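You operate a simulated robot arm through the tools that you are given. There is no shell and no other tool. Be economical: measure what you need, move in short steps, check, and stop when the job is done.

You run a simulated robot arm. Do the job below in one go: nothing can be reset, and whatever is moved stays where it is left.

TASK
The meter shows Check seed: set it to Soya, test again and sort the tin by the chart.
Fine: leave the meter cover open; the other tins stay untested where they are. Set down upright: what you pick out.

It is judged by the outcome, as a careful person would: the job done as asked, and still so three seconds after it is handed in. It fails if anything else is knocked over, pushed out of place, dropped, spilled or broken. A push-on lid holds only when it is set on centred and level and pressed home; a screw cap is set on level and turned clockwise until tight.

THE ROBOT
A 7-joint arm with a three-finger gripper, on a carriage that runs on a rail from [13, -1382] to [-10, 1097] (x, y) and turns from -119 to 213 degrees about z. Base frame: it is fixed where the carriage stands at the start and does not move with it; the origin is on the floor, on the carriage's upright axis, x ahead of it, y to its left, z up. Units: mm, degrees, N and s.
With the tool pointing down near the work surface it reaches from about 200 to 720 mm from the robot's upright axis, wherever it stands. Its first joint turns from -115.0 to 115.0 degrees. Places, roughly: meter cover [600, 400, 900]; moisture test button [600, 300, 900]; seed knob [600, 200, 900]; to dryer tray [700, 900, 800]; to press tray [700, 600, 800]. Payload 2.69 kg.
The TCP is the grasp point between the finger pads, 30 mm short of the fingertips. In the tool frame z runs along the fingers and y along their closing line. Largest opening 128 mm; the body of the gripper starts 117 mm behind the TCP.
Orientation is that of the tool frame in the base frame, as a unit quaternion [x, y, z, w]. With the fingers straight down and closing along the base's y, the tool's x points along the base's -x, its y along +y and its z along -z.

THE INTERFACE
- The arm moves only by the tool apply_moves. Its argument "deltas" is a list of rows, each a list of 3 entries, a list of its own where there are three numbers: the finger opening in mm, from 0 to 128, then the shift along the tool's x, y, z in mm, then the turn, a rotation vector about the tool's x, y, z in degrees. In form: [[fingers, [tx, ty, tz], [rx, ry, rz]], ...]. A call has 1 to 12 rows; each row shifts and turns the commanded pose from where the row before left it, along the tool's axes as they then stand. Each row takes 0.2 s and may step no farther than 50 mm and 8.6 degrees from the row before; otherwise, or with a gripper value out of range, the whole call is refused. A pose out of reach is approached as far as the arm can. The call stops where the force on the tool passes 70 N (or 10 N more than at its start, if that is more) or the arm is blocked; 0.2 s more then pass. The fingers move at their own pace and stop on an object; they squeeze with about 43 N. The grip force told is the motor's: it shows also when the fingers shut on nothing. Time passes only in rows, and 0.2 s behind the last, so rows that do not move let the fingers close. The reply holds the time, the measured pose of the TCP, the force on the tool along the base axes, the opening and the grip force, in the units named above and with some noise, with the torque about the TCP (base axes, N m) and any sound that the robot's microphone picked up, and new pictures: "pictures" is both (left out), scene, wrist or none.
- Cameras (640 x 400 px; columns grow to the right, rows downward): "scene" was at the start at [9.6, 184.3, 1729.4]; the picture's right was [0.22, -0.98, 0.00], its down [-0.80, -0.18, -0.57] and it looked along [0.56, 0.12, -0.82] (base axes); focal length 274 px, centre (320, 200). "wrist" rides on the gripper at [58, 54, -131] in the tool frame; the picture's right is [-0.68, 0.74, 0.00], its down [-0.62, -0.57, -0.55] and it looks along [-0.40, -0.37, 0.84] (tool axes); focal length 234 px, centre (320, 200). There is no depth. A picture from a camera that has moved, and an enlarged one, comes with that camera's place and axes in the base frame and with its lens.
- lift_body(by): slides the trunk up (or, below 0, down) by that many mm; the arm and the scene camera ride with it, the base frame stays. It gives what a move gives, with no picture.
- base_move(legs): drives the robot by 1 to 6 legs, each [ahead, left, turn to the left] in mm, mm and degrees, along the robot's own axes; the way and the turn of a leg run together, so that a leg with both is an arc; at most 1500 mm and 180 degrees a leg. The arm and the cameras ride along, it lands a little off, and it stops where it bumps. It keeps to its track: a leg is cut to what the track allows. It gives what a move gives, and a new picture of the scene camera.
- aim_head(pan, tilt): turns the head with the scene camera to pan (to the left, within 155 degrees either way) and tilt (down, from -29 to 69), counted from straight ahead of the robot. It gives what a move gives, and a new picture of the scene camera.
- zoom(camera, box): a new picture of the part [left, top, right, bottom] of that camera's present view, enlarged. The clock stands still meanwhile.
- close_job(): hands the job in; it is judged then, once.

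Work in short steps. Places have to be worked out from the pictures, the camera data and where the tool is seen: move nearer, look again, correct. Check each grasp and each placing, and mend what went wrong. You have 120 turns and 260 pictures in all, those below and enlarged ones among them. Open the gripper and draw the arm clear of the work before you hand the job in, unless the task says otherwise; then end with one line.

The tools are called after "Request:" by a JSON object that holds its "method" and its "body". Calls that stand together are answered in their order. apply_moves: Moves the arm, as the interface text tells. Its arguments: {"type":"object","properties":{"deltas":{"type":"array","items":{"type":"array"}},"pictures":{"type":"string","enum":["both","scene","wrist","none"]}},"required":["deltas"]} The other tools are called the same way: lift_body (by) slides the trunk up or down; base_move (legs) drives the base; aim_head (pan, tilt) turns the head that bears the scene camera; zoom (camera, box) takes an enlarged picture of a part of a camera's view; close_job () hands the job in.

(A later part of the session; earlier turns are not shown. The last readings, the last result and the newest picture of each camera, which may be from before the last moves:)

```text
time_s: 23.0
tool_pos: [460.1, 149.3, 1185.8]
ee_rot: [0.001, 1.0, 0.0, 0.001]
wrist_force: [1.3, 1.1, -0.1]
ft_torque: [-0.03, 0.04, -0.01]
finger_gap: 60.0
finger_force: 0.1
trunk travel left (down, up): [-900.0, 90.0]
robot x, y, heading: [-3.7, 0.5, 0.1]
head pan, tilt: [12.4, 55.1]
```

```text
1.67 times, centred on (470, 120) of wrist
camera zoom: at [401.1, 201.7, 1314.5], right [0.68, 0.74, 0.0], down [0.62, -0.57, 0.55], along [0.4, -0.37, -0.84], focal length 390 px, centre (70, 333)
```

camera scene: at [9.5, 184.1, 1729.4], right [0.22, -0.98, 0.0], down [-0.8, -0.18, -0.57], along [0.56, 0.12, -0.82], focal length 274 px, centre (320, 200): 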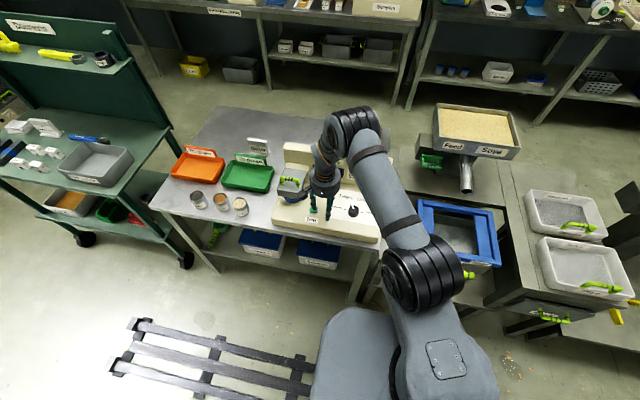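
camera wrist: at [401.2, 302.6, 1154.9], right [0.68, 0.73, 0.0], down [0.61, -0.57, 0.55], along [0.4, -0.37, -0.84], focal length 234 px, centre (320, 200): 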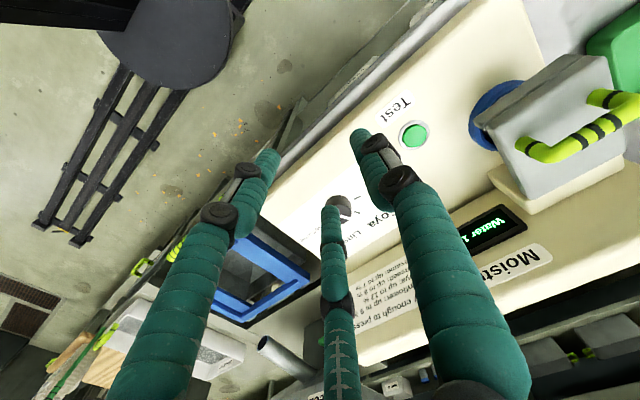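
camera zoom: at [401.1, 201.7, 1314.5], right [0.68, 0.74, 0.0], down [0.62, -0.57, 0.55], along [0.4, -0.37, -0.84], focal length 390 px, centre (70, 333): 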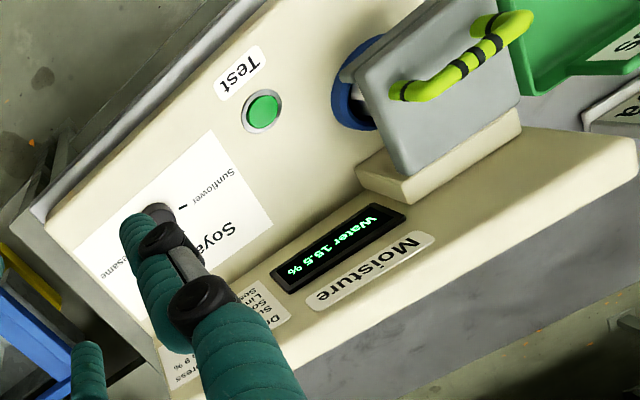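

Request:
{"method": "zoom", "body": {"camera": "scene", "box": [310, 155, 350, 180]}}

Request:
{"method": "zoom", "body": {"camera": "wrist", "box": [430, 90, 530, 190]}}

```text
16.00 times, centred on (330, 168) of scene
camera zoom: at [10.4, 186.0, 1729.2], right [0.22, -0.98, 0.0], down [-0.8, -0.18, -0.57], along [0.56, 0.12, -0.82], focal length 4388 px, centre (160, 720)
```

zoom: 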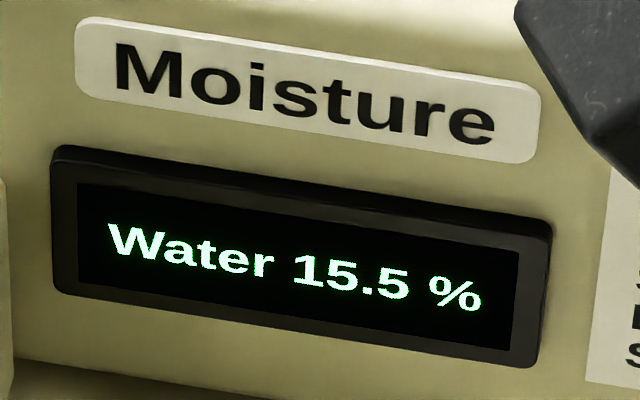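

```text
4.00 times, centred on (480, 140) of wrist
camera zoom: at [401.1, 201.7, 1314.5], right [0.68, 0.74, 0.0], down [0.62, -0.57, 0.55], along [0.4, -0.37, -0.84], focal length 937 px, centre (-320, 440)
```

zoom: 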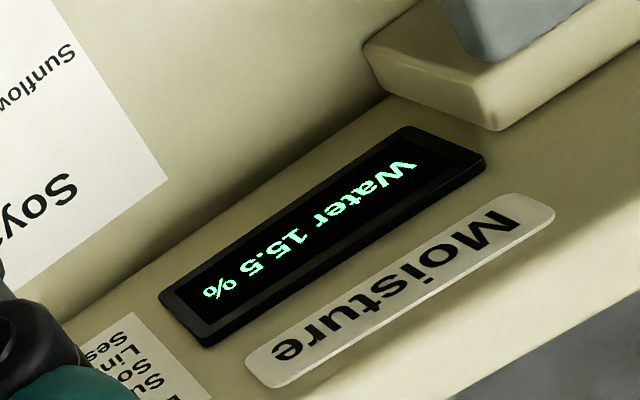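

15.5 % is over the 12 % Soya limit, so the tin goes to the dryer. Next I drive left 350 mm so the arm and head face the cover.

Request:
{"method": "base_move", "body": {"legs": [[0, 350, 0]]}}

Request:
{"method": "aim_head", "body": {"pan": 3, "tilt": 55}}

Request:
{"method": "zoom", "body": {"camera": "scene", "box": [270, 120, 400, 220]}}

```text
time_s: 25.2
tool_pos: [455.8, 490.4, 1184.4]
ee_rot: [0.001, 1.0, 0.0, 0.0]
wrist_force: [0.1, -0.3, -1.1]
ft_torque: [-0.03, 0.03, 0.0]
finger_gap: 59.9
finger_force: 0.0
trunk travel left (down, up): [-900.0, 90.0]
robot x, y, heading: [-0.9, 344.4, 0.0]
head pan, tilt: [12.4, 55.1]
camera scene: at [6.4, 527.4, 1729.4], right [0.22, -0.98, 0.0], down [-0.8, -0.18, -0.57], along [0.56, 0.12, -0.82], focal length 274 px, centre (320, 200)
```

scene: 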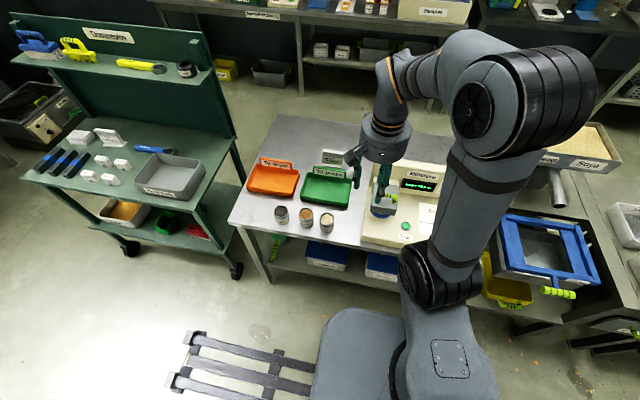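

```text
time_s: 25.9
tool_pos: [455.9, 491.0, 1185.5]
ee_rot: [0.002, 1.0, 0.0, 0.0]
wrist_force: [-0.3, -0.2, 0.3]
ft_torque: [-0.03, -0.02, -0.03]
finger_gap: 59.9
finger_force: 0.0
trunk travel left (down, up): [-900.0, 90.0]
robot x, y, heading: [-2.4, 343.1, -0.2]
head pan, tilt: [3.0, 55.0]
camera scene: at [8.1, 515.7, 1729.5], right [0.05, -1.0, 0.0], down [-0.82, -0.04, -0.57], along [0.57, 0.03, -0.82], focal length 274 px, centre (320, 200)
```

scene: 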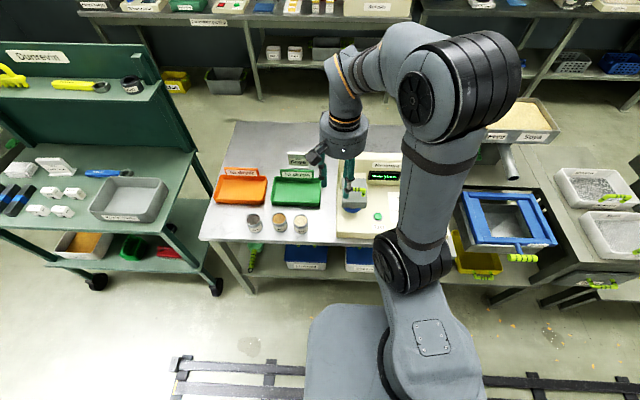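

```text
4.00 times, centred on (335, 170) of scene
camera zoom: at [8.1, 515.7, 1729.5], right [0.05, -1.0, 0.0], down [-0.82, -0.04, -0.57], along [0.57, 0.03, -0.82], focal length 1097 px, centre (260, 320)
```

zoom: 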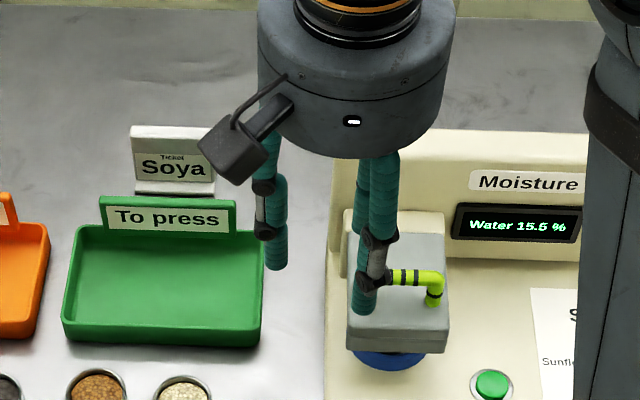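

The ticket also says Soya. Two views put the handle bar along y from (592,390) to (592,450) at z≈970, with the cover hinged at the rear near x≈662. I'll yaw the hand −90° so it closes along x and look closer.

Request:
{"method": "apply_moves", "body": {"deltas": [[60, [-18.5, -27.75, 21], [0, 0, 0]], [60, [-18.5, -27.75, 21], [0, 0, 0]], [60, [-18.5, -27.75, 21], [0, 0, 0]], [60, [-18.5, -27.75, 21], [0, 0, 0]], [60, [0, 0, 0], [0, 0, -8.2]], [60, [0, 0, 0], [0, 0, -8.2]], [60, [0, 0, 0], [0, 0, -8.2]], [60, [0, 0, 0], [0, 0, -8.2]], [60, [0, 0, 0], [0, 0, -8.2]], [60, [0, 0, 0], [0, 0, -8.2]], [60, [0, 0, 0], [0, 0, -8.2]], [60, [0, 0, 0], [0, 0, -8.2]]], "pictures": "none"}}

Request:
{"method": "apply_moves", "body": {"deltas": [[60, [0, 0, 0], [0, 0, -8.2]], [60, [0, 0, 0], [0, 0, -8.2]], [60, [0, 0, 0], [0, 0, -8.0]], [60, [0, 0, 0], [0, 0, 0]]]}}

Request:
{"method": "zoom", "body": {"camera": "wrist", "box": [220, 100, 460, 250]}}

```text
time_s: 28.6
tool_pos: [530.2, 379.0, 1101.4]
ee_rot: [-0.543, 0.84, -0.001, 0.0]
wrist_force: [-0.1, -0.4, 0.6]
ft_torque: [0.03, -0.02, 0.02]
finger_gap: 60.0
finger_force: 0.1
trunk travel left (down, up): [-900.0, 90.0]
robot x, y, heading: [-4.4, 341.8, 0.2]
head pan, tilt: [3.0, 55.0]
```

```text
time_s: 29.6
tool_pos: [529.2, 379.3, 1100.3]
ee_rot: [-0.707, 0.707, 0.0, -0.001]
wrist_force: [0.0, -0.1, 0.5]
ft_torque: [0.0, 0.02, 0.01]
finger_gap: 60.1
finger_force: 0.0
trunk travel left (down, up): [-900.0, 90.0]
robot x, y, heading: [-3.4, 342.4, -0.2]
head pan, tilt: [3.0, 55.0]
camera scene: at [8.2, 515.6, 1729.5], right [0.05, -1.0, 0.0], down [-0.82, -0.04, -0.57], along [0.57, 0.03, -0.82], focal length 274 px, centre (320, 200)
camera wrist: at [476.0, 319.8, 1230.5], right [-0.74, 0.68, 0.0], down [0.57, 0.62, 0.55], along [0.37, 0.4, -0.84], focal length 234 px, centre (320, 200)
```

scene: 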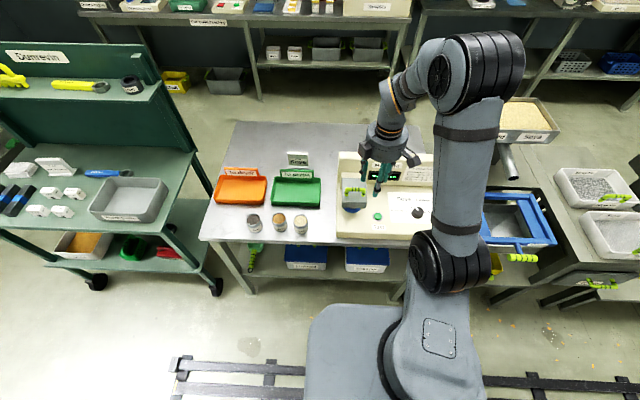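
wrist: 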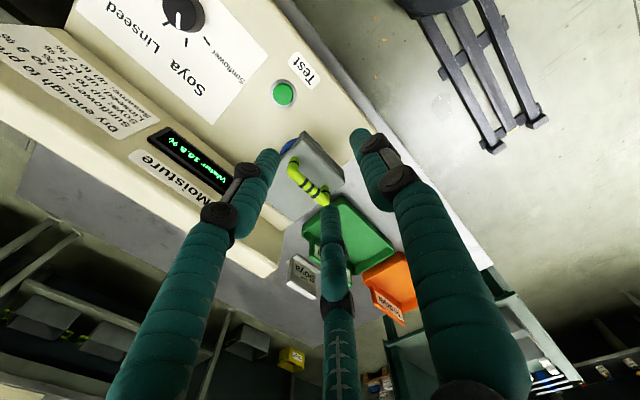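

```text
2.67 times, centred on (340, 175) of wrist
camera zoom: at [476.0, 319.8, 1230.5], right [-0.74, 0.68, 0.0], down [0.57, 0.62, 0.55], along [0.37, 0.4, -0.84], focal length 624 px, centre (267, 267)
```

zoom: 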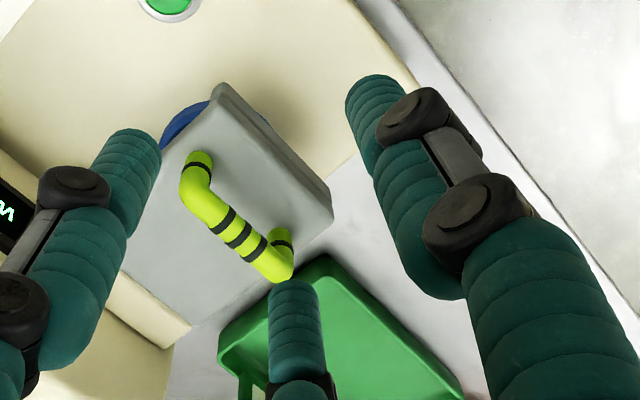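

Request:
{"method": "apply_moves", "body": {"deltas": [[60, [-13.3, -20.3, 20], [0, 0, 0]], [60, [-13.3, -20.3, 20], [0, 0, 0]], [60, [-13.4, -20.4, 20], [0, 0, 0]], [60, [0, 0, 0], [0, 0, 0]]], "pictures": "none"}}

Request:
{"method": "zoom", "body": {"camera": "wrist", "box": [220, 100, 420, 225]}}

Request:
{"method": "zoom", "body": {"camera": "scene", "box": [320, 130, 420, 220]}}

```text
time_s: 30.6
tool_pos: [589.4, 419.9, 1040.9]
ee_rot: [-0.706, 0.708, -0.001, -0.001]
wrist_force: [-0.7, 0.1, 0.3]
ft_torque: [0.02, -0.04, -0.02]
finger_gap: 59.9
finger_force: 0.0
trunk travel left (down, up): [-900.0, 90.0]
robot x, y, heading: [-0.0, 344.3, -0.2]
head pan, tilt: [3.0, 55.0]
```

```text
3.20 times, centred on (320, 162) of wrist
camera zoom: at [536.2, 359.9, 1171.0], right [-0.74, 0.68, 0.0], down [0.57, 0.61, 0.55], along [0.37, 0.4, -0.84], focal length 749 px, centre (320, 320)
```

zoom: 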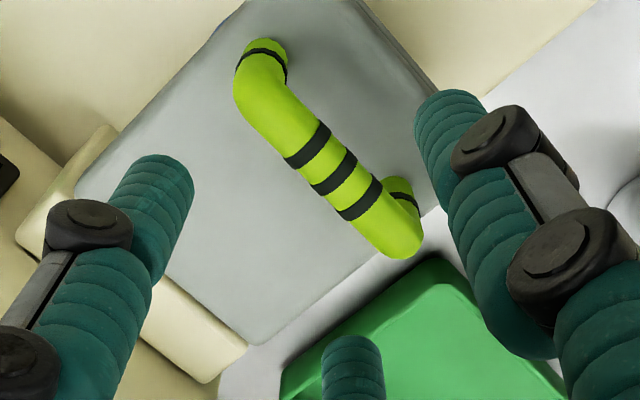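

```text
4.44 times, centred on (370, 175) of scene
camera zoom: at [6.9, 514.8, 1729.6], right [0.05, -1.0, 0.0], down [-0.82, -0.04, -0.57], along [0.57, 0.03, -0.82], focal length 1219 px, centre (98, 311)
```

zoom: 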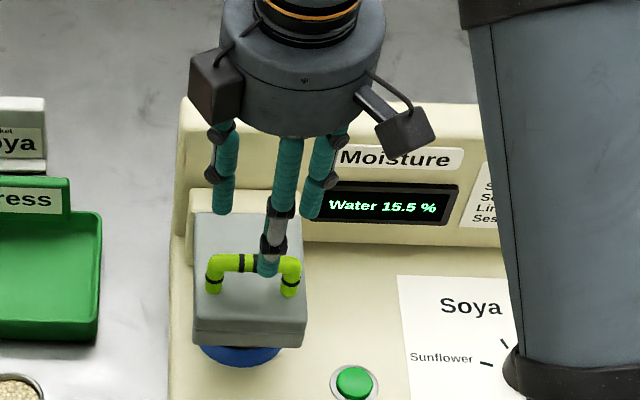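

The handle centre is at (587,423,970). I descend over it and grip.

Request:
{"method": "apply_moves", "body": {"deltas": [[55, [-3, 2, 25], [0, 0, 0]], [50, [0, 0, 25], [0, 0, 0]], [50, [0, 0, 9], [0, 0, 0]], [30, [0, 0, 0], [0, 0, 0]], [10, [0, 0, 0], [0, 0, 0]], [5, [0, 0, 0], [0, 0, 0]], [5, [0, 0, 0], [0, 0, 0]]]}}

Request:
{"method": "zoom", "body": {"camera": "scene", "box": [320, 130, 420, 220]}}

```text
time_s: 32.1
tool_pos: [593.4, 422.2, 982.0]
ee_rot: [-0.706, 0.708, 0.0, 0.002]
wrist_force: [14.2, -6.0, 2.0]
ft_torque: [-0.11, -0.11, 0.31]
finger_gap: 22.3
finger_force: 28.5
trunk travel left (down, up): [-900.0, 90.0]
robot x, y, heading: [-1.9, 346.7, -0.2]
head pan, tilt: [3.0, 55.0]
camera scene: at [11.1, 514.2, 1729.7], right [0.05, -1.0, 0.0], down [-0.82, -0.04, -0.57], along [0.57, 0.03, -0.82], focal length 274 px, centre (320, 200)
camera wrist: at [539.2, 361.8, 1111.6], right [-0.74, 0.68, 0.0], down [0.56, 0.61, 0.55], along [0.37, 0.4, -0.83], focal length 234 px, centre (320, 200)
```

scene: 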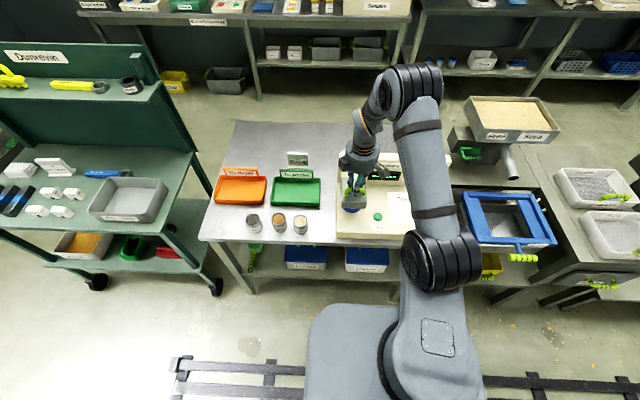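
wrist: 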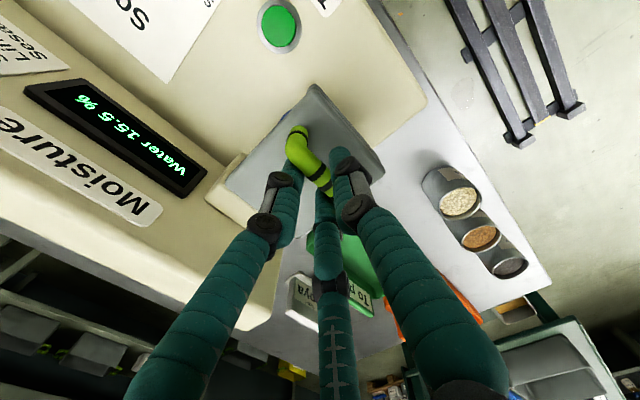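

```text
4.44 times, centred on (370, 175) of scene
camera zoom: at [11.1, 514.2, 1729.7], right [0.05, -1.0, 0.0], down [-0.82, -0.04, -0.57], along [0.57, 0.03, -0.82], focal length 1219 px, centre (98, 311)
```

zoom: 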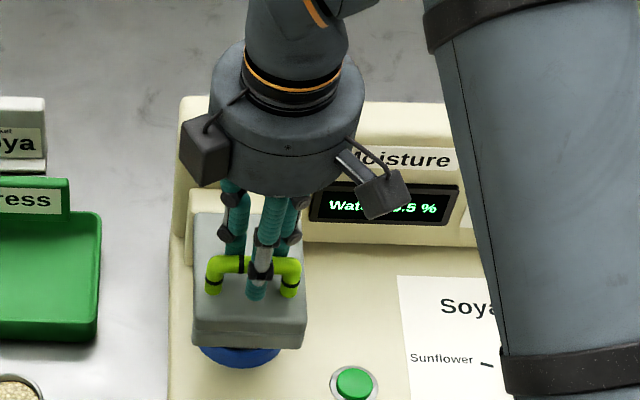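

The handle is gripped (22 mm). I start swinging the cover about the estimated rear hinge (662,935): two 7° rigid steps, then check forces.

Request:
{"method": "apply_moves", "body": {"deltas": [[5, [0, -6.2, -8.1], [-7, 0, 0]], [5, [0, -6.2, -8.1], [-7, 0, 0]], [5, [0, 0, 0], [0, 0, 0]]], "pictures": "none"}}

Request:
{"method": "zoom", "body": {"camera": "scene", "box": [320, 130, 420, 220]}}

```text
time_s: 33.0
tool_pos: [604.6, 421.5, 997.7]
ee_rot: [0.703, -0.701, -0.086, 0.086]
wrist_force: [5.7, -5.5, -8.0]
ft_torque: [-0.75, 0.0, 0.81]
finger_gap: 21.7
finger_force: 44.9
trunk travel left (down, up): [-900.0, 90.0]
robot x, y, heading: [-1.4, 342.7, -0.2]
head pan, tilt: [3.0, 55.0]
```

```text
4.44 times, centred on (370, 175) of scene
camera zoom: at [10.8, 514.6, 1729.5], right [0.05, -1.0, 0.0], down [-0.82, -0.04, -0.57], along [0.57, 0.03, -0.82], focal length 1219 px, centre (98, 311)
```

zoom: 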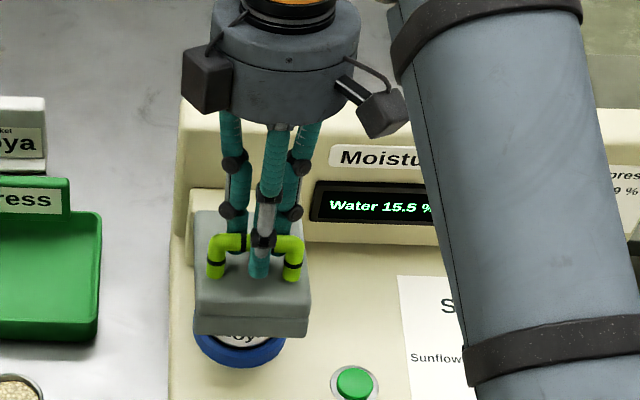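

The cover is lifting with low forces and the Soya tin shows beneath it. Continuing.

Request:
{"method": "apply_moves", "body": {"deltas": [[5, [0, -6.2, -8.1], [-7, 0, 0]], [5, [0, -6.2, -8.1], [-7, 0, 0]], [5, [0, -6.2, -8.1], [-7, 0, 0]], [5, [0, 0, 0], [0, 0, 0]]], "pictures": "none"}}

Request:
{"method": "zoom", "body": {"camera": "scene", "box": [320, 130, 420, 220]}}

```text
time_s: 33.7
tool_pos: [608.9, 422.9, 1000.1]
ee_rot: [0.698, -0.675, -0.166, 0.174]
wrist_force: [42.2, 15.2, -34.8]
ft_torque: [0.28, -0.73, -1.18]
finger_gap: 22.3
finger_force: 45.1
out of reach, approached as far as the arm can: row 2, 3
trunk travel left (down, up): [-900.0, 90.0]
robot x, y, heading: [-2.5, 343.7, 0.0]
head pan, tilt: [3.0, 55.0]
stopped in row 3: the force on the tool passed its limit at 121 N (the readings are from after the stop); the commanded pose is now the measured one
```

```text
4.44 times, centred on (370, 175) of scene
camera zoom: at [22.2, 519.9, 1728.2], right [0.05, -1.0, 0.0], down [-0.82, -0.05, -0.57], along [0.57, 0.03, -0.82], focal length 1219 px, centre (98, 311)
```

zoom: 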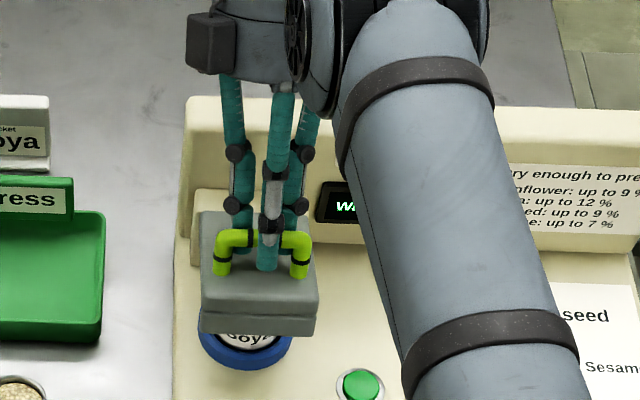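

The arm cannot tilt back further. I'll lower the cover again, release, and instead push it open from its front edge with closed fingers pointing forward.

Request:
{"method": "apply_moves", "body": {"deltas": [[5, [0, 2.8, 5.3], [7, 0, 0]], [5, [0, 2.8, 5.3], [7, 0, 0]], [5, [0, 2.8, 5.3], [7, 0, 0]], [5, [0, 2.8, 5.2], [6, 0, 0]], [5, [0, 0, 0], [0, 0, 0]]], "pictures": "none"}}

Request:
{"method": "zoom", "body": {"camera": "scene", "box": [320, 130, 420, 220]}}

```text
time_s: 34.1
tool_pos: [611.2, 421.5, 1004.2]
ee_rot: [0.711, -0.682, -0.117, 0.124]
wrist_force: [13.6, 5.7, -10.9]
ft_torque: [-0.52, -0.36, -0.7]
finger_gap: 22.0
finger_force: 44.9
trunk travel left (down, up): [-900.0, 90.0]
robot x, y, heading: [-2.1, 345.3, -0.0]
head pan, tilt: [3.0, 55.0]
stopped in row 2: the force on the tool passed its limit at 83 N (the readings are from after the stop); the commanded pose is now the measured one
```

```text
4.44 times, centred on (370, 175) of scene
camera zoom: at [13.3, 518.1, 1729.6], right [0.05, -1.0, 0.0], down [-0.82, -0.05, -0.57], along [0.57, 0.03, -0.82], focal length 1219 px, centre (98, 311)
```

zoom: 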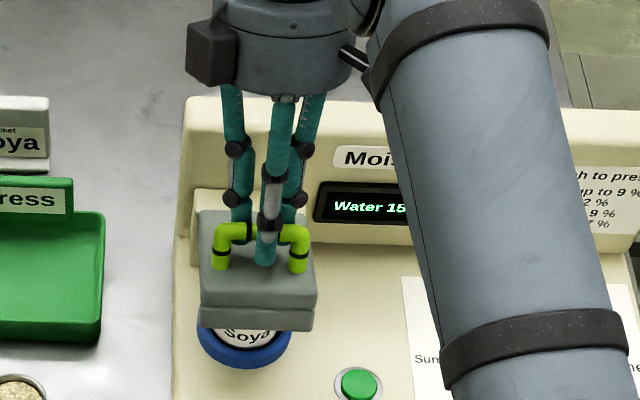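

Request:
{"method": "apply_moves", "body": {"deltas": [[5, [0, 0, 0], [0, 0, 0]], [5, [0, 2, 3.5], [2.8, 0, 0]], [5, [0, 2, 3.5], [2.8, 0, 0]], [5, [0, 2, 3.5], [2.8, 0, 0]], [5, [0, 2, 3.5], [2.8, 0, 0]], [5, [0, 0, 0], [0, 0, 0]]], "pictures": "none"}}

Request:
{"method": "zoom", "body": {"camera": "scene", "box": [320, 130, 420, 220]}}

```text
time_s: 35.5
tool_pos: [600.7, 421.2, 993.0]
ee_rot: [0.718, -0.692, -0.051, 0.053]
wrist_force: [17.7, 11.1, -11.0]
ft_torque: [-0.5, -0.35, -1.11]
finger_gap: 21.8
finger_force: 45.1
trunk travel left (down, up): [-900.0, 90.0]
robot x, y, heading: [-1.7, 343.0, 0.2]
head pan, tilt: [3.0, 55.0]
```

```text
4.44 times, centred on (370, 175) of scene
camera zoom: at [13.6, 519.1, 1729.2], right [0.05, -1.0, 0.0], down [-0.82, -0.05, -0.57], along [0.57, 0.03, -0.82], focal length 1219 px, centre (98, 311)
```

zoom: 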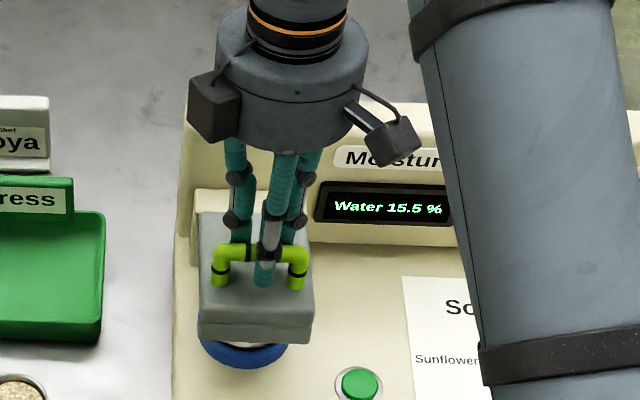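

Request:
{"method": "apply_moves", "body": {"deltas": [[5, [0, 2, 3.5], [2.8, 0, 0]], [5, [0, 2, 3.5], [2.8, 0, 0]], [5, [0, 2, 3], [2.5, 0, 0]], [5, [0, 0, 0], [0, 0, 0]]], "pictures": "none"}}

Request:
{"method": "zoom", "body": {"camera": "scene", "box": [320, 130, 420, 220]}}

```text
time_s: 36.5
tool_pos: [593.5, 420.3, 983.5]
ee_rot: [0.721, -0.693, -0.001, 0.002]
wrist_force: [19.1, 13.0, -7.0]
ft_torque: [-0.2, -0.22, -1.23]
finger_gap: 22.1
finger_force: 45.3
trunk travel left (down, up): [-900.0, 90.0]
robot x, y, heading: [-1.6, 343.1, 0.2]
head pan, tilt: [3.0, 55.0]
```

```text
4.44 times, centred on (370, 175) of scene
camera zoom: at [13.0, 519.5, 1729.2], right [0.05, -1.0, 0.0], down [-0.82, -0.05, -0.57], along [0.57, 0.03, -0.82], focal length 1219 px, centre (98, 311)
```

zoom: 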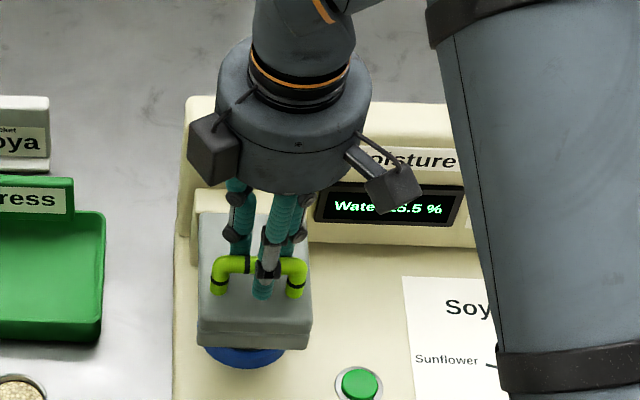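

The cover is back down. Releasing and rising.

Request:
{"method": "apply_moves", "body": {"deltas": [[30, [0, 0, 0], [0, 0, 0]], [55, [0, 0, 0], [0, 0, 0]], [55, [0, 0, 0], [0, 0, 0]], [55, [0, 0, -40], [0, 0, 0]], [40, [0, 0, -50], [0, 0, 0]], [20, [0, 0, -50], [0, 0, 0]], [0, [0, 0, 0], [0, 0, 0]]], "pictures": "scene"}}

Request:
{"method": "zoom", "body": {"camera": "scene", "box": [320, 130, 420, 220]}}

Request:
{"method": "zoom", "body": {"camera": "wrist", "box": [160, 20, 480, 220]}}

```text
time_s: 38.1
tool_pos: [590.9, 420.3, 1126.6]
ee_rot: [0.721, -0.693, -0.002, 0.003]
wrist_force: [0.5, 0.2, -0.8]
ft_torque: [-0.03, 0.02, 0.01]
finger_gap: 3.3
finger_force: 1.1
trunk travel left (down, up): [-900.0, 90.0]
robot x, y, heading: [-4.9, 344.0, -0.1]
head pan, tilt: [3.0, 55.0]
camera scene: at [8.9, 516.5, 1729.5], right [0.05, -1.0, 0.0], down [-0.82, -0.04, -0.57], along [0.57, 0.03, -0.82], focal length 274 px, centre (320, 200)
```

scene: 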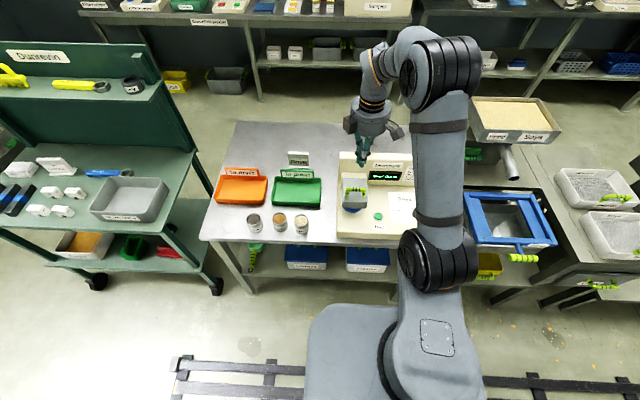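

```text
4.44 times, centred on (370, 175) of scene
camera zoom: at [8.9, 516.5, 1729.5], right [0.05, -1.0, 0.0], down [-0.82, -0.04, -0.57], along [0.57, 0.03, -0.82], focal length 1219 px, centre (98, 311)
```

zoom: 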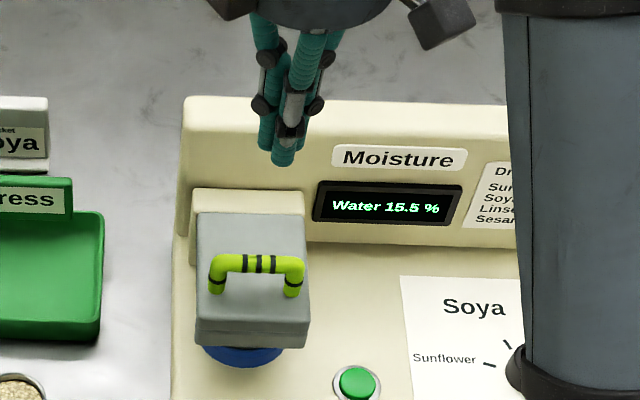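

```text
2.00 times, centred on (320, 120) of wrist
camera zoom: at [540.6, 359.9, 1257.3], right [-0.76, 0.65, 0.01], down [0.55, 0.64, 0.54], along [0.35, 0.42, -0.84], focal length 468 px, centre (320, 360)
```

zoom: 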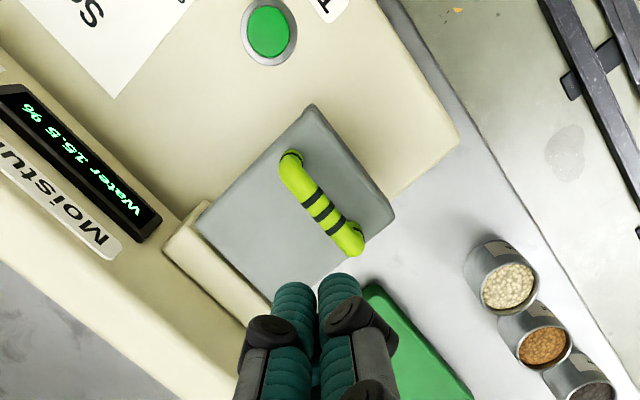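

The cover is flat again: front face x≈555, z≈897–933, with clearance underneath. I'll back off and pitch the closed fingers forward.

Request:
{"method": "apply_moves", "body": {"deltas": [[0, [0, 49, 0], [0, 0, 0]], [0, [0, 49, 0], [0, 0, 0]], [0, [0, 49, 0], [0, 0, 0]], [0, [0, 0, 0], [8.5, 0, 0]], [0, [0, 0, 0], [8.5, 0, 0]], [0, [0, 0, 0], [8.5, 0, 0]], [0, [0, 0, 0], [8.5, 0, 0]], [0, [0, 0, 0], [8.5, 0, 0]], [0, [0, 0, 0], [8.5, 0, 0]], [0, [0, 0, 0], [8.5, 0, 0]], [0, [0, 0, 0], [8.5, 0, 0]], [0, [0, 0, 0], [0, 0, 0]]]}}

```text
time_s: 40.7
tool_pos: [451.5, 417.1, 1124.3]
ee_rot: [0.598, -0.576, 0.385, -0.402]
wrist_force: [-0.8, -0.2, 0.6]
ft_torque: [-0.01, 0.02, 0.03]
finger_gap: 2.2
finger_force: 30.9
out of reach, approached as far as the arm can: row 11
trunk travel left (down, up): [-900.0, 90.0]
robot x, y, heading: [-4.6, 340.5, 0.2]
head pan, tilt: [3.0, 55.0]
camera scene: at [6.4, 514.8, 1729.7], right [0.05, -1.0, 0.0], down [-0.82, -0.04, -0.57], along [0.57, 0.03, -0.82], focal length 274 px, centre (320, 200)
camera wrist: at [314.0, 352.9, 1123.0], right [-0.31, 0.67, -0.68], down [-0.32, 0.6, 0.73], along [0.9, 0.44, 0.03], focal length 234 px, centre (320, 200)
```

scene: 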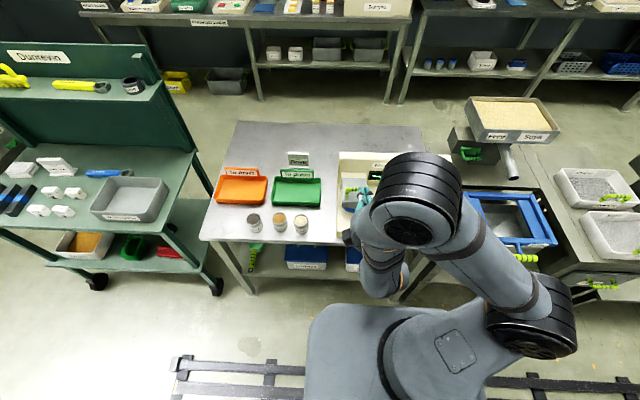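
wrist: 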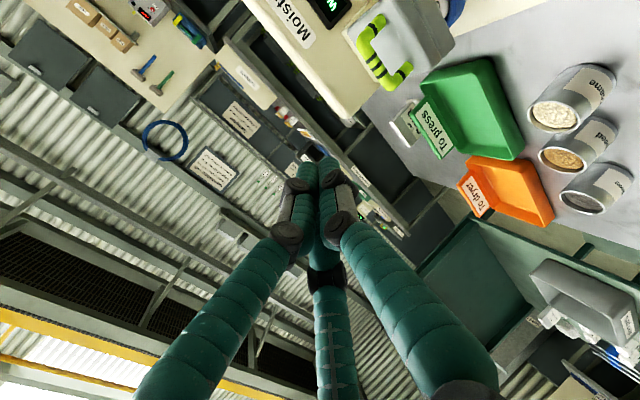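

Fingers now point forward, 22° below horizontal. I'll go 30 mm forward and lower the whole trunk so the arm keeps its shape.

Request:
{"method": "apply_moves", "body": {"deltas": [[0, [0, -11.4, 27.7], [0, 0, 0]], [0, [0, 0, 0], [0, 0, 0]]], "pictures": "none"}}

Request:
{"method": "lift_body", "body": {"by": -200}}

Request:
{"method": "zoom", "body": {"camera": "scene", "box": [220, 100, 480, 270]}}

Request:
{"method": "zoom", "body": {"camera": "wrist", "box": [0, 0, 640, 400]}}

```text
time_s: 41.3
tool_pos: [483.3, 420.2, 1126.8]
ee_rot: [0.599, -0.576, 0.386, -0.402]
wrist_force: [0.0, -0.3, -0.4]
ft_torque: [0.0, 0.02, -0.01]
finger_gap: 2.2
finger_force: 31.4
trunk travel left (down, up): [-900.0, 90.0]
robot x, y, heading: [-0.4, 343.9, 0.5]
head pan, tilt: [3.0, 55.0]
```

```text
time_s: 43.5
tool_pos: [485.0, 419.5, 924.9]
ee_rot: [0.599, -0.576, 0.386, -0.401]
wrist_force: [0.6, 0.7, 0.2]
ft_torque: [0.04, 0.01, -0.01]
finger_gap: 2.1
finger_force: 31.5
trunk travel left (down, up): [-700.0, 290.0]
robot x, y, heading: [-2.7, 346.1, -0.2]
head pan, tilt: [3.0, 55.0]
```

```text
2.35 times, centred on (350, 185) of scene
camera zoom: at [7.8, 516.2, 1529.6], right [0.05, -1.0, 0.0], down [-0.82, -0.04, -0.57], along [0.57, 0.03, -0.82], focal length 645 px, centre (249, 235)
```

zoom: 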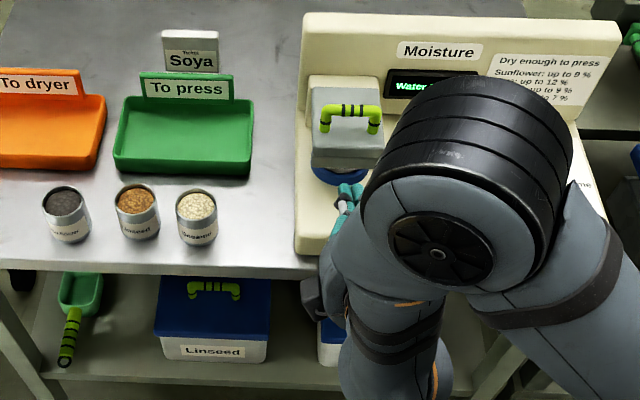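

```text
1.00 times, centred on (320, 200) of wrist (not enlarged: the box is as wide or as high as the picture)
camera zoom: at [345.9, 354.9, 923.1], right [-0.31, 0.67, -0.68], down [-0.32, 0.6, 0.73], along [0.9, 0.44, 0.02], focal length 234 px, centre (320, 200)
```

zoom: 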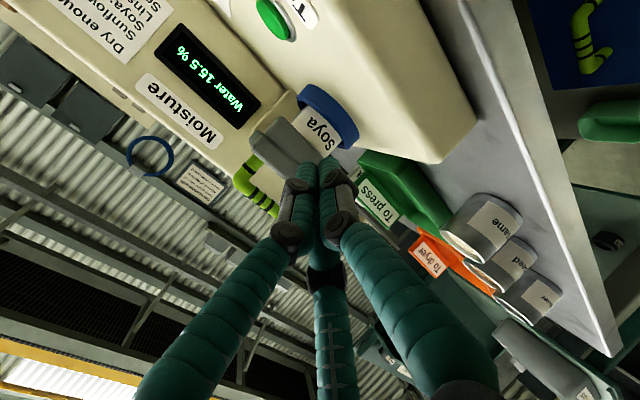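

Request:
{"method": "zoom", "body": {"camera": "wrist", "box": [220, 70, 400, 220]}}

Request:
{"method": "zoom", "body": {"camera": "scene", "box": [320, 110, 400, 200]}}

```text
2.67 times, centred on (310, 145) of wrist
camera zoom: at [345.9, 354.9, 923.1], right [-0.31, 0.67, -0.68], down [-0.32, 0.6, 0.73], along [0.9, 0.44, 0.02], focal length 624 px, centre (347, 347)
```

zoom: 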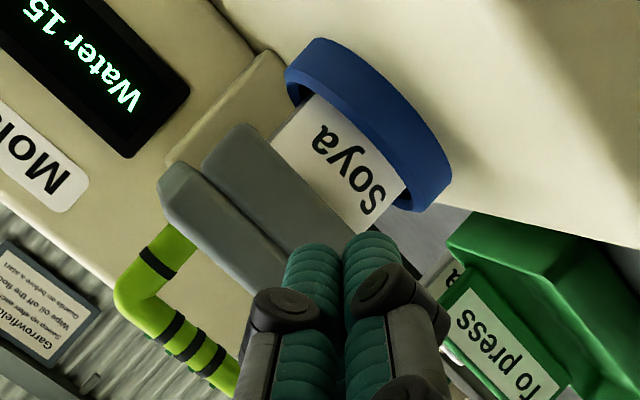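

```text
4.44 times, centred on (360, 155) of scene
camera zoom: at [7.8, 516.2, 1529.6], right [0.05, -1.0, 0.0], down [-0.82, -0.04, -0.57], along [0.57, 0.03, -0.82], focal length 1219 px, centre (142, 400)
```

zoom: 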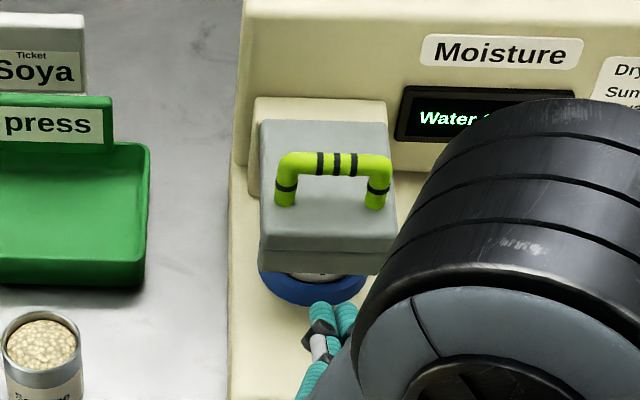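

The underside front edge of the cover is at about (556, ·, 898), with roughly 20 mm of overhang in front of the tin. I lower the trunk 36 mm so the fingertips go beneath it.

Request:
{"method": "lift_body", "body": {"by": -36}}

Request:
{"method": "apply_moves", "body": {"deltas": [[0, [0, -5, 12], [0, 0, 0]], [0, [0, -5, 12], [0, 0, 0]], [0, [0, 0, 0], [0, 0, 0]]], "pictures": "none"}}

Request:
{"method": "zoom", "body": {"camera": "wrist", "box": [220, 70, 400, 220]}}

Request:
{"method": "zoom", "body": {"camera": "scene", "box": [320, 110, 400, 200]}}

```text
time_s: 44.3
tool_pos: [484.1, 419.3, 888.8]
ee_rot: [0.599, -0.576, 0.386, -0.401]
wrist_force: [0.3, -0.2, 0.3]
ft_torque: [0.0, 0.0, 0.0]
finger_gap: 2.0
finger_force: 31.0
trunk travel left (down, up): [-664.0, 326.0]
robot x, y, heading: [-4.5, 338.3, -0.2]
head pan, tilt: [3.0, 55.0]
```

```text
time_s: 45.1
tool_pos: [511.1, 422.1, 888.4]
ee_rot: [0.598, -0.577, 0.385, -0.401]
wrist_force: [-0.1, -0.3, 0.2]
ft_torque: [-0.02, 0.01, -0.01]
finger_gap: 2.1
finger_force: 31.3
trunk travel left (down, up): [-664.0, 326.0]
robot x, y, heading: [-1.9, 346.9, 0.3]
head pan, tilt: [3.0, 55.0]
```

```text
2.67 times, centred on (310, 145) of wrist
camera zoom: at [372.7, 356.0, 887.6], right [-0.31, 0.66, -0.68], down [-0.32, 0.6, 0.73], along [0.9, 0.44, 0.03], focal length 624 px, centre (347, 347)
```

zoom: 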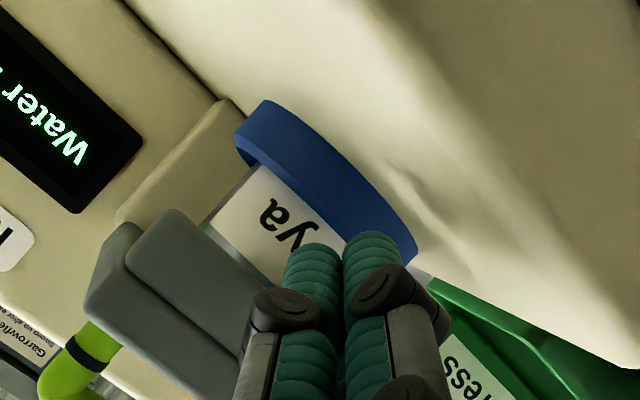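

```text
4.44 times, centred on (360, 155) of scene
camera zoom: at [7.7, 516.3, 1493.6], right [0.05, -1.0, 0.0], down [-0.82, -0.04, -0.57], along [0.57, 0.03, -0.82], focal length 1219 px, centre (142, 400)
```

zoom: 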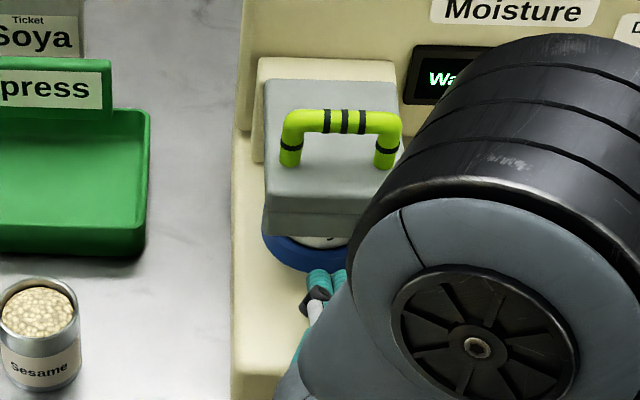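

Request:
{"method": "apply_moves", "body": {"deltas": [[0, [0, -4.6, 11.1], [0, 0, 0]], [0, [0, -3, 7.4], [0, 0, 0]], [0, [0, 0, 0], [0, 0, 0]]], "pictures": "none"}}

Request:
{"method": "zoom", "body": {"camera": "wrist", "box": [220, 70, 400, 220]}}

Request:
{"method": "zoom", "body": {"camera": "scene", "box": [320, 110, 400, 200]}}

```text
time_s: 45.9
tool_pos: [530.0, 421.0, 889.7]
ee_rot: [0.599, -0.576, 0.385, -0.4]
wrist_force: [-0.3, -0.6, 0.4]
ft_torque: [0.02, -0.01, -0.01]
finger_gap: 2.4
finger_force: 32.2
trunk travel left (down, up): [-664.0, 326.0]
robot x, y, heading: [-4.0, 342.5, 0.1]
head pan, tilt: [3.0, 55.0]
```

```text
2.67 times, centred on (310, 145) of wrist
camera zoom: at [392.1, 357.0, 887.5], right [-0.31, 0.66, -0.68], down [-0.32, 0.6, 0.73], along [0.9, 0.44, 0.02], focal length 624 px, centre (347, 347)
```

zoom: 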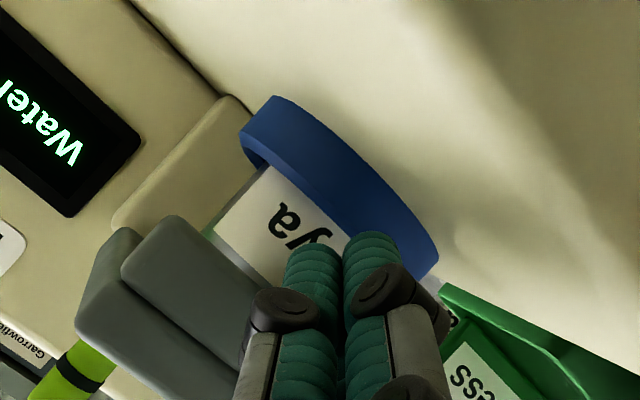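

```text
4.44 times, centred on (360, 155) of scene
camera zoom: at [7.8, 516.3, 1493.5], right [0.05, -1.0, 0.0], down [-0.82, -0.04, -0.57], along [0.57, 0.03, -0.82], focal length 1219 px, centre (142, 400)
```

zoom: 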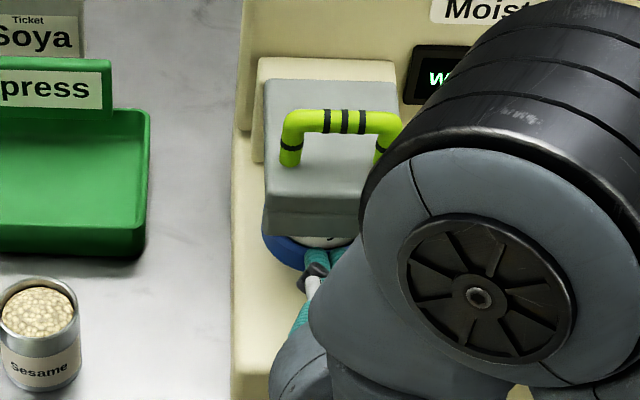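

Request:
{"method": "apply_moves", "body": {"deltas": [[0, [0, -3.4, 8.3], [0, 0, 0]], [0, [0, 0, 0], [0, 0, 0]], [0, [0, -9.2, -3.8], [0, 0, 0]], [0, [0, -9.2, -3.8], [0, 0, 0]], [0, [0, 0, 0], [0, 0, 0]]], "pictures": "none"}}

Request:
{"method": "zoom", "body": {"camera": "wrist", "box": [200, 40, 440, 220]}}

Request:
{"method": "zoom", "body": {"camera": "scene", "box": [320, 110, 400, 200]}}

```text
time_s: 47.1
tool_pos: [539.8, 421.7, 908.8]
ee_rot: [0.598, -0.577, 0.386, -0.401]
wrist_force: [-0.1, 0.3, -0.5]
ft_torque: [0.03, 0.03, 0.02]
finger_gap: 2.1
finger_force: 31.2
trunk travel left (down, up): [-664.0, 326.0]
robot x, y, heading: [-1.5, 343.3, 0.2]
head pan, tilt: [3.0, 55.0]
```

```text
2.22 times, centred on (320, 130) of wrist
camera zoom: at [401.2, 357.1, 907.5], right [-0.31, 0.67, -0.68], down [-0.32, 0.6, 0.73], along [0.9, 0.44, 0.03], focal length 520 px, centre (320, 356)
```

zoom: 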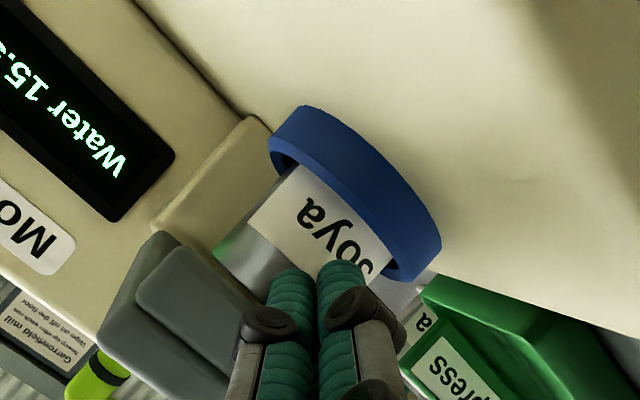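

```text
4.44 times, centred on (360, 155) of scene
camera zoom: at [7.8, 516.3, 1493.6], right [0.05, -1.0, 0.0], down [-0.82, -0.04, -0.57], along [0.57, 0.03, -0.82], focal length 1219 px, centre (142, 400)
```

zoom: 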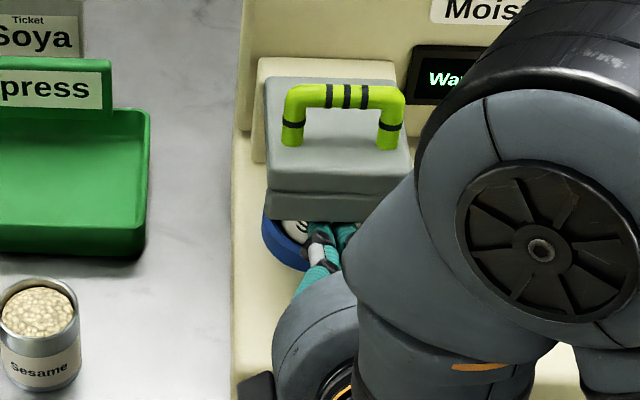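

The cover lifts freely. Continuing along the arc.

Request:
{"method": "apply_moves", "body": {"deltas": [[0, [0, -12.1, -6.6], [0, 0, 0]], [0, [0, -12.1, -6.6], [0, 0, 0]], [0, [0, -12.1, -6.6], [0, 0, 0]], [0, [0, 0, 0], [0, 0, 0]]], "pictures": "none"}}

Request:
{"method": "zoom", "body": {"camera": "wrist", "box": [200, 40, 440, 220]}}

Request:
{"method": "zoom", "body": {"camera": "scene", "box": [320, 90, 400, 180]}}

```text
time_s: 48.1
tool_pos: [535.5, 423.1, 950.3]
ee_rot: [0.599, -0.576, 0.386, -0.401]
wrist_force: [-0.6, 0.1, -0.8]
ft_torque: [0.03, 0.0, -0.02]
finger_gap: 2.0
finger_force: 31.0
trunk travel left (down, up): [-664.0, 326.0]
robot x, y, heading: [-3.0, 343.6, 0.3]
head pan, tilt: [3.0, 55.0]
```

```text
2.22 times, centred on (320, 130) of wrist
camera zoom: at [396.5, 357.6, 948.6], right [-0.31, 0.67, -0.68], down [-0.32, 0.6, 0.73], along [0.9, 0.44, 0.02], focal length 520 px, centre (320, 356)
```

zoom: 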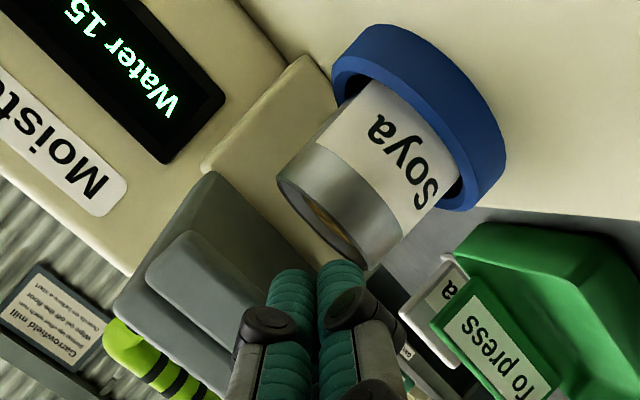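

```text
4.44 times, centred on (360, 135) of scene
camera zoom: at [7.9, 516.4, 1493.5], right [0.05, -1.0, 0.0], down [-0.82, -0.04, -0.57], along [0.57, 0.03, -0.82], focal length 1219 px, centre (142, 489)
```

zoom: 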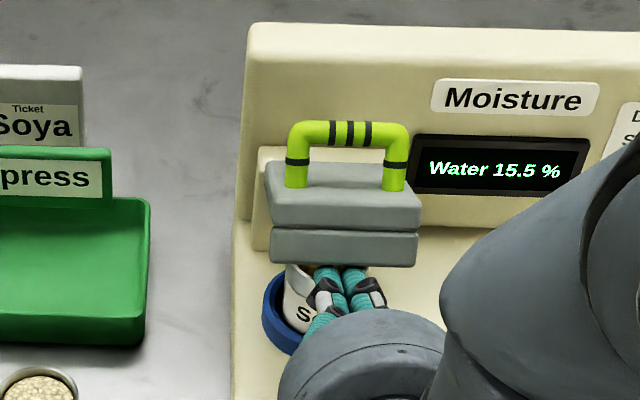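

Request:
{"method": "apply_moves", "body": {"deltas": [[0, [0, -13.4, -2.3], [0, 0, 0]], [0, [0, -13.4, -2.3], [0, 0, 0]], [0, [0, -13.4, -2.3], [0, 0, 0]], [0, [0, -13.4, -2.3], [0, 0, 0]], [0, [0, -12.2, 4.7], [0, 0, 0]], [0, [0, 0, 0], [0, 0, 0]]], "pictures": "none"}}

Request:
{"method": "zoom", "body": {"camera": "wrist", "box": [200, 40, 440, 220]}}

Request:
{"method": "zoom", "body": {"camera": "scene", "box": [320, 70, 400, 160]}}

```text
time_s: 49.5
tool_pos: [556.4, 423.3, 1012.6]
ee_rot: [0.599, -0.576, 0.386, -0.401]
wrist_force: [0.3, -0.3, -0.8]
ft_torque: [0.0, 0.01, -0.03]
finger_gap: 2.1
finger_force: 31.3
trunk travel left (down, up): [-664.0, 326.0]
robot x, y, heading: [-7.2, 338.4, 0.3]
head pan, tilt: [3.0, 55.0]
```

```text
2.22 times, centred on (320, 130) of wrist
camera zoom: at [417.2, 357.9, 1011.2], right [-0.31, 0.66, -0.68], down [-0.32, 0.6, 0.73], along [0.9, 0.44, 0.02], focal length 520 px, centre (320, 356)
```

zoom: 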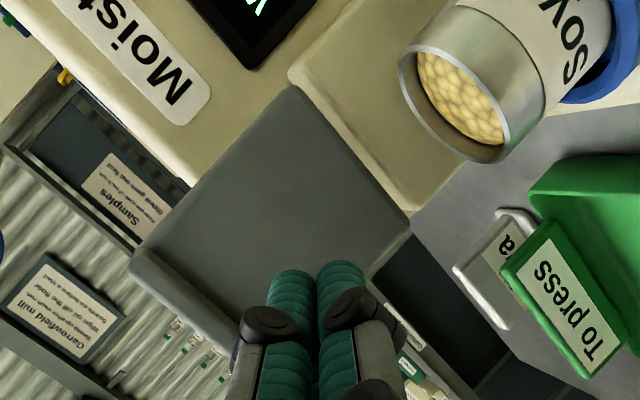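

```text
4.44 times, centred on (360, 115) of scene
camera zoom: at [7.8, 516.3, 1493.5], right [0.05, -1.0, 0.0], down [-0.82, -0.04, -0.57], along [0.57, 0.03, -0.82], focal length 1219 px, centre (142, 578)
```

zoom: 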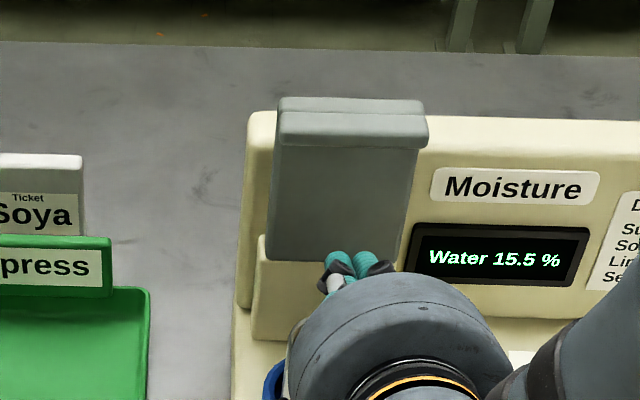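

The cover is nearly upright. Push it further back.

Request:
{"method": "apply_moves", "body": {"deltas": [[0, [0, -6.6, 8.1], [0, 0, 0]], [0, [0, -6.6, 8.1], [0, 0, 0]], [0, [0, -6.6, 8.1], [0, 0, 0]], [0, [0, 0, 0], [0, 0, 0]]], "pictures": "none"}}

Request:
{"method": "zoom", "body": {"camera": "wrist", "box": [200, 40, 440, 220]}}

Request:
{"method": "zoom", "body": {"camera": "scene", "box": [320, 70, 400, 160]}}

```text
time_s: 50.5
tool_pos: [587.1, 422.7, 1022.0]
ee_rot: [0.599, -0.577, 0.385, -0.4]
wrist_force: [-0.2, 0.4, 0.2]
ft_torque: [0.0, 0.01, 0.01]
finger_gap: 2.1
finger_force: 31.5
trunk travel left (down, up): [-664.0, 326.0]
robot x, y, heading: [-4.7, 345.9, 0.5]
head pan, tilt: [3.0, 55.0]
```

```text
2.22 times, centred on (320, 130) of wrist
camera zoom: at [447.5, 358.9, 1020.3], right [-0.31, 0.66, -0.68], down [-0.32, 0.6, 0.73], along [0.9, 0.44, 0.02], focal length 520 px, centre (320, 356)
```

zoom: 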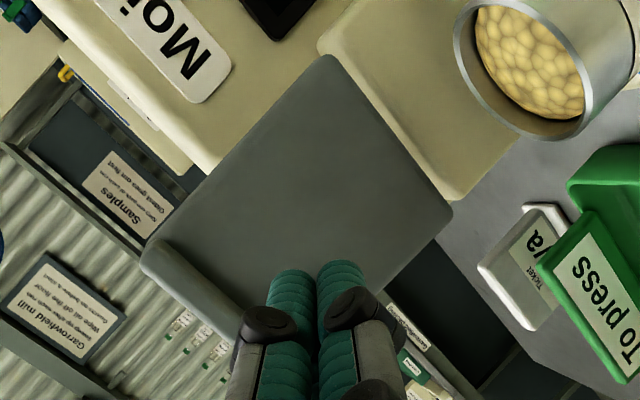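

```text
4.44 times, centred on (360, 115) of scene
camera zoom: at [7.8, 516.3, 1493.5], right [0.05, -1.0, 0.0], down [-0.82, -0.04, -0.57], along [0.57, 0.03, -0.82], focal length 1219 px, centre (142, 578)
```

zoom: 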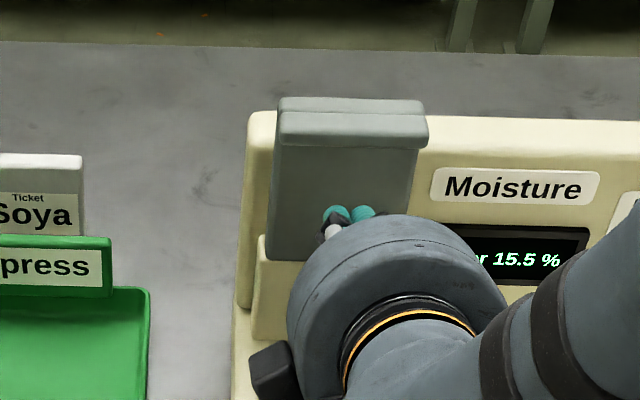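

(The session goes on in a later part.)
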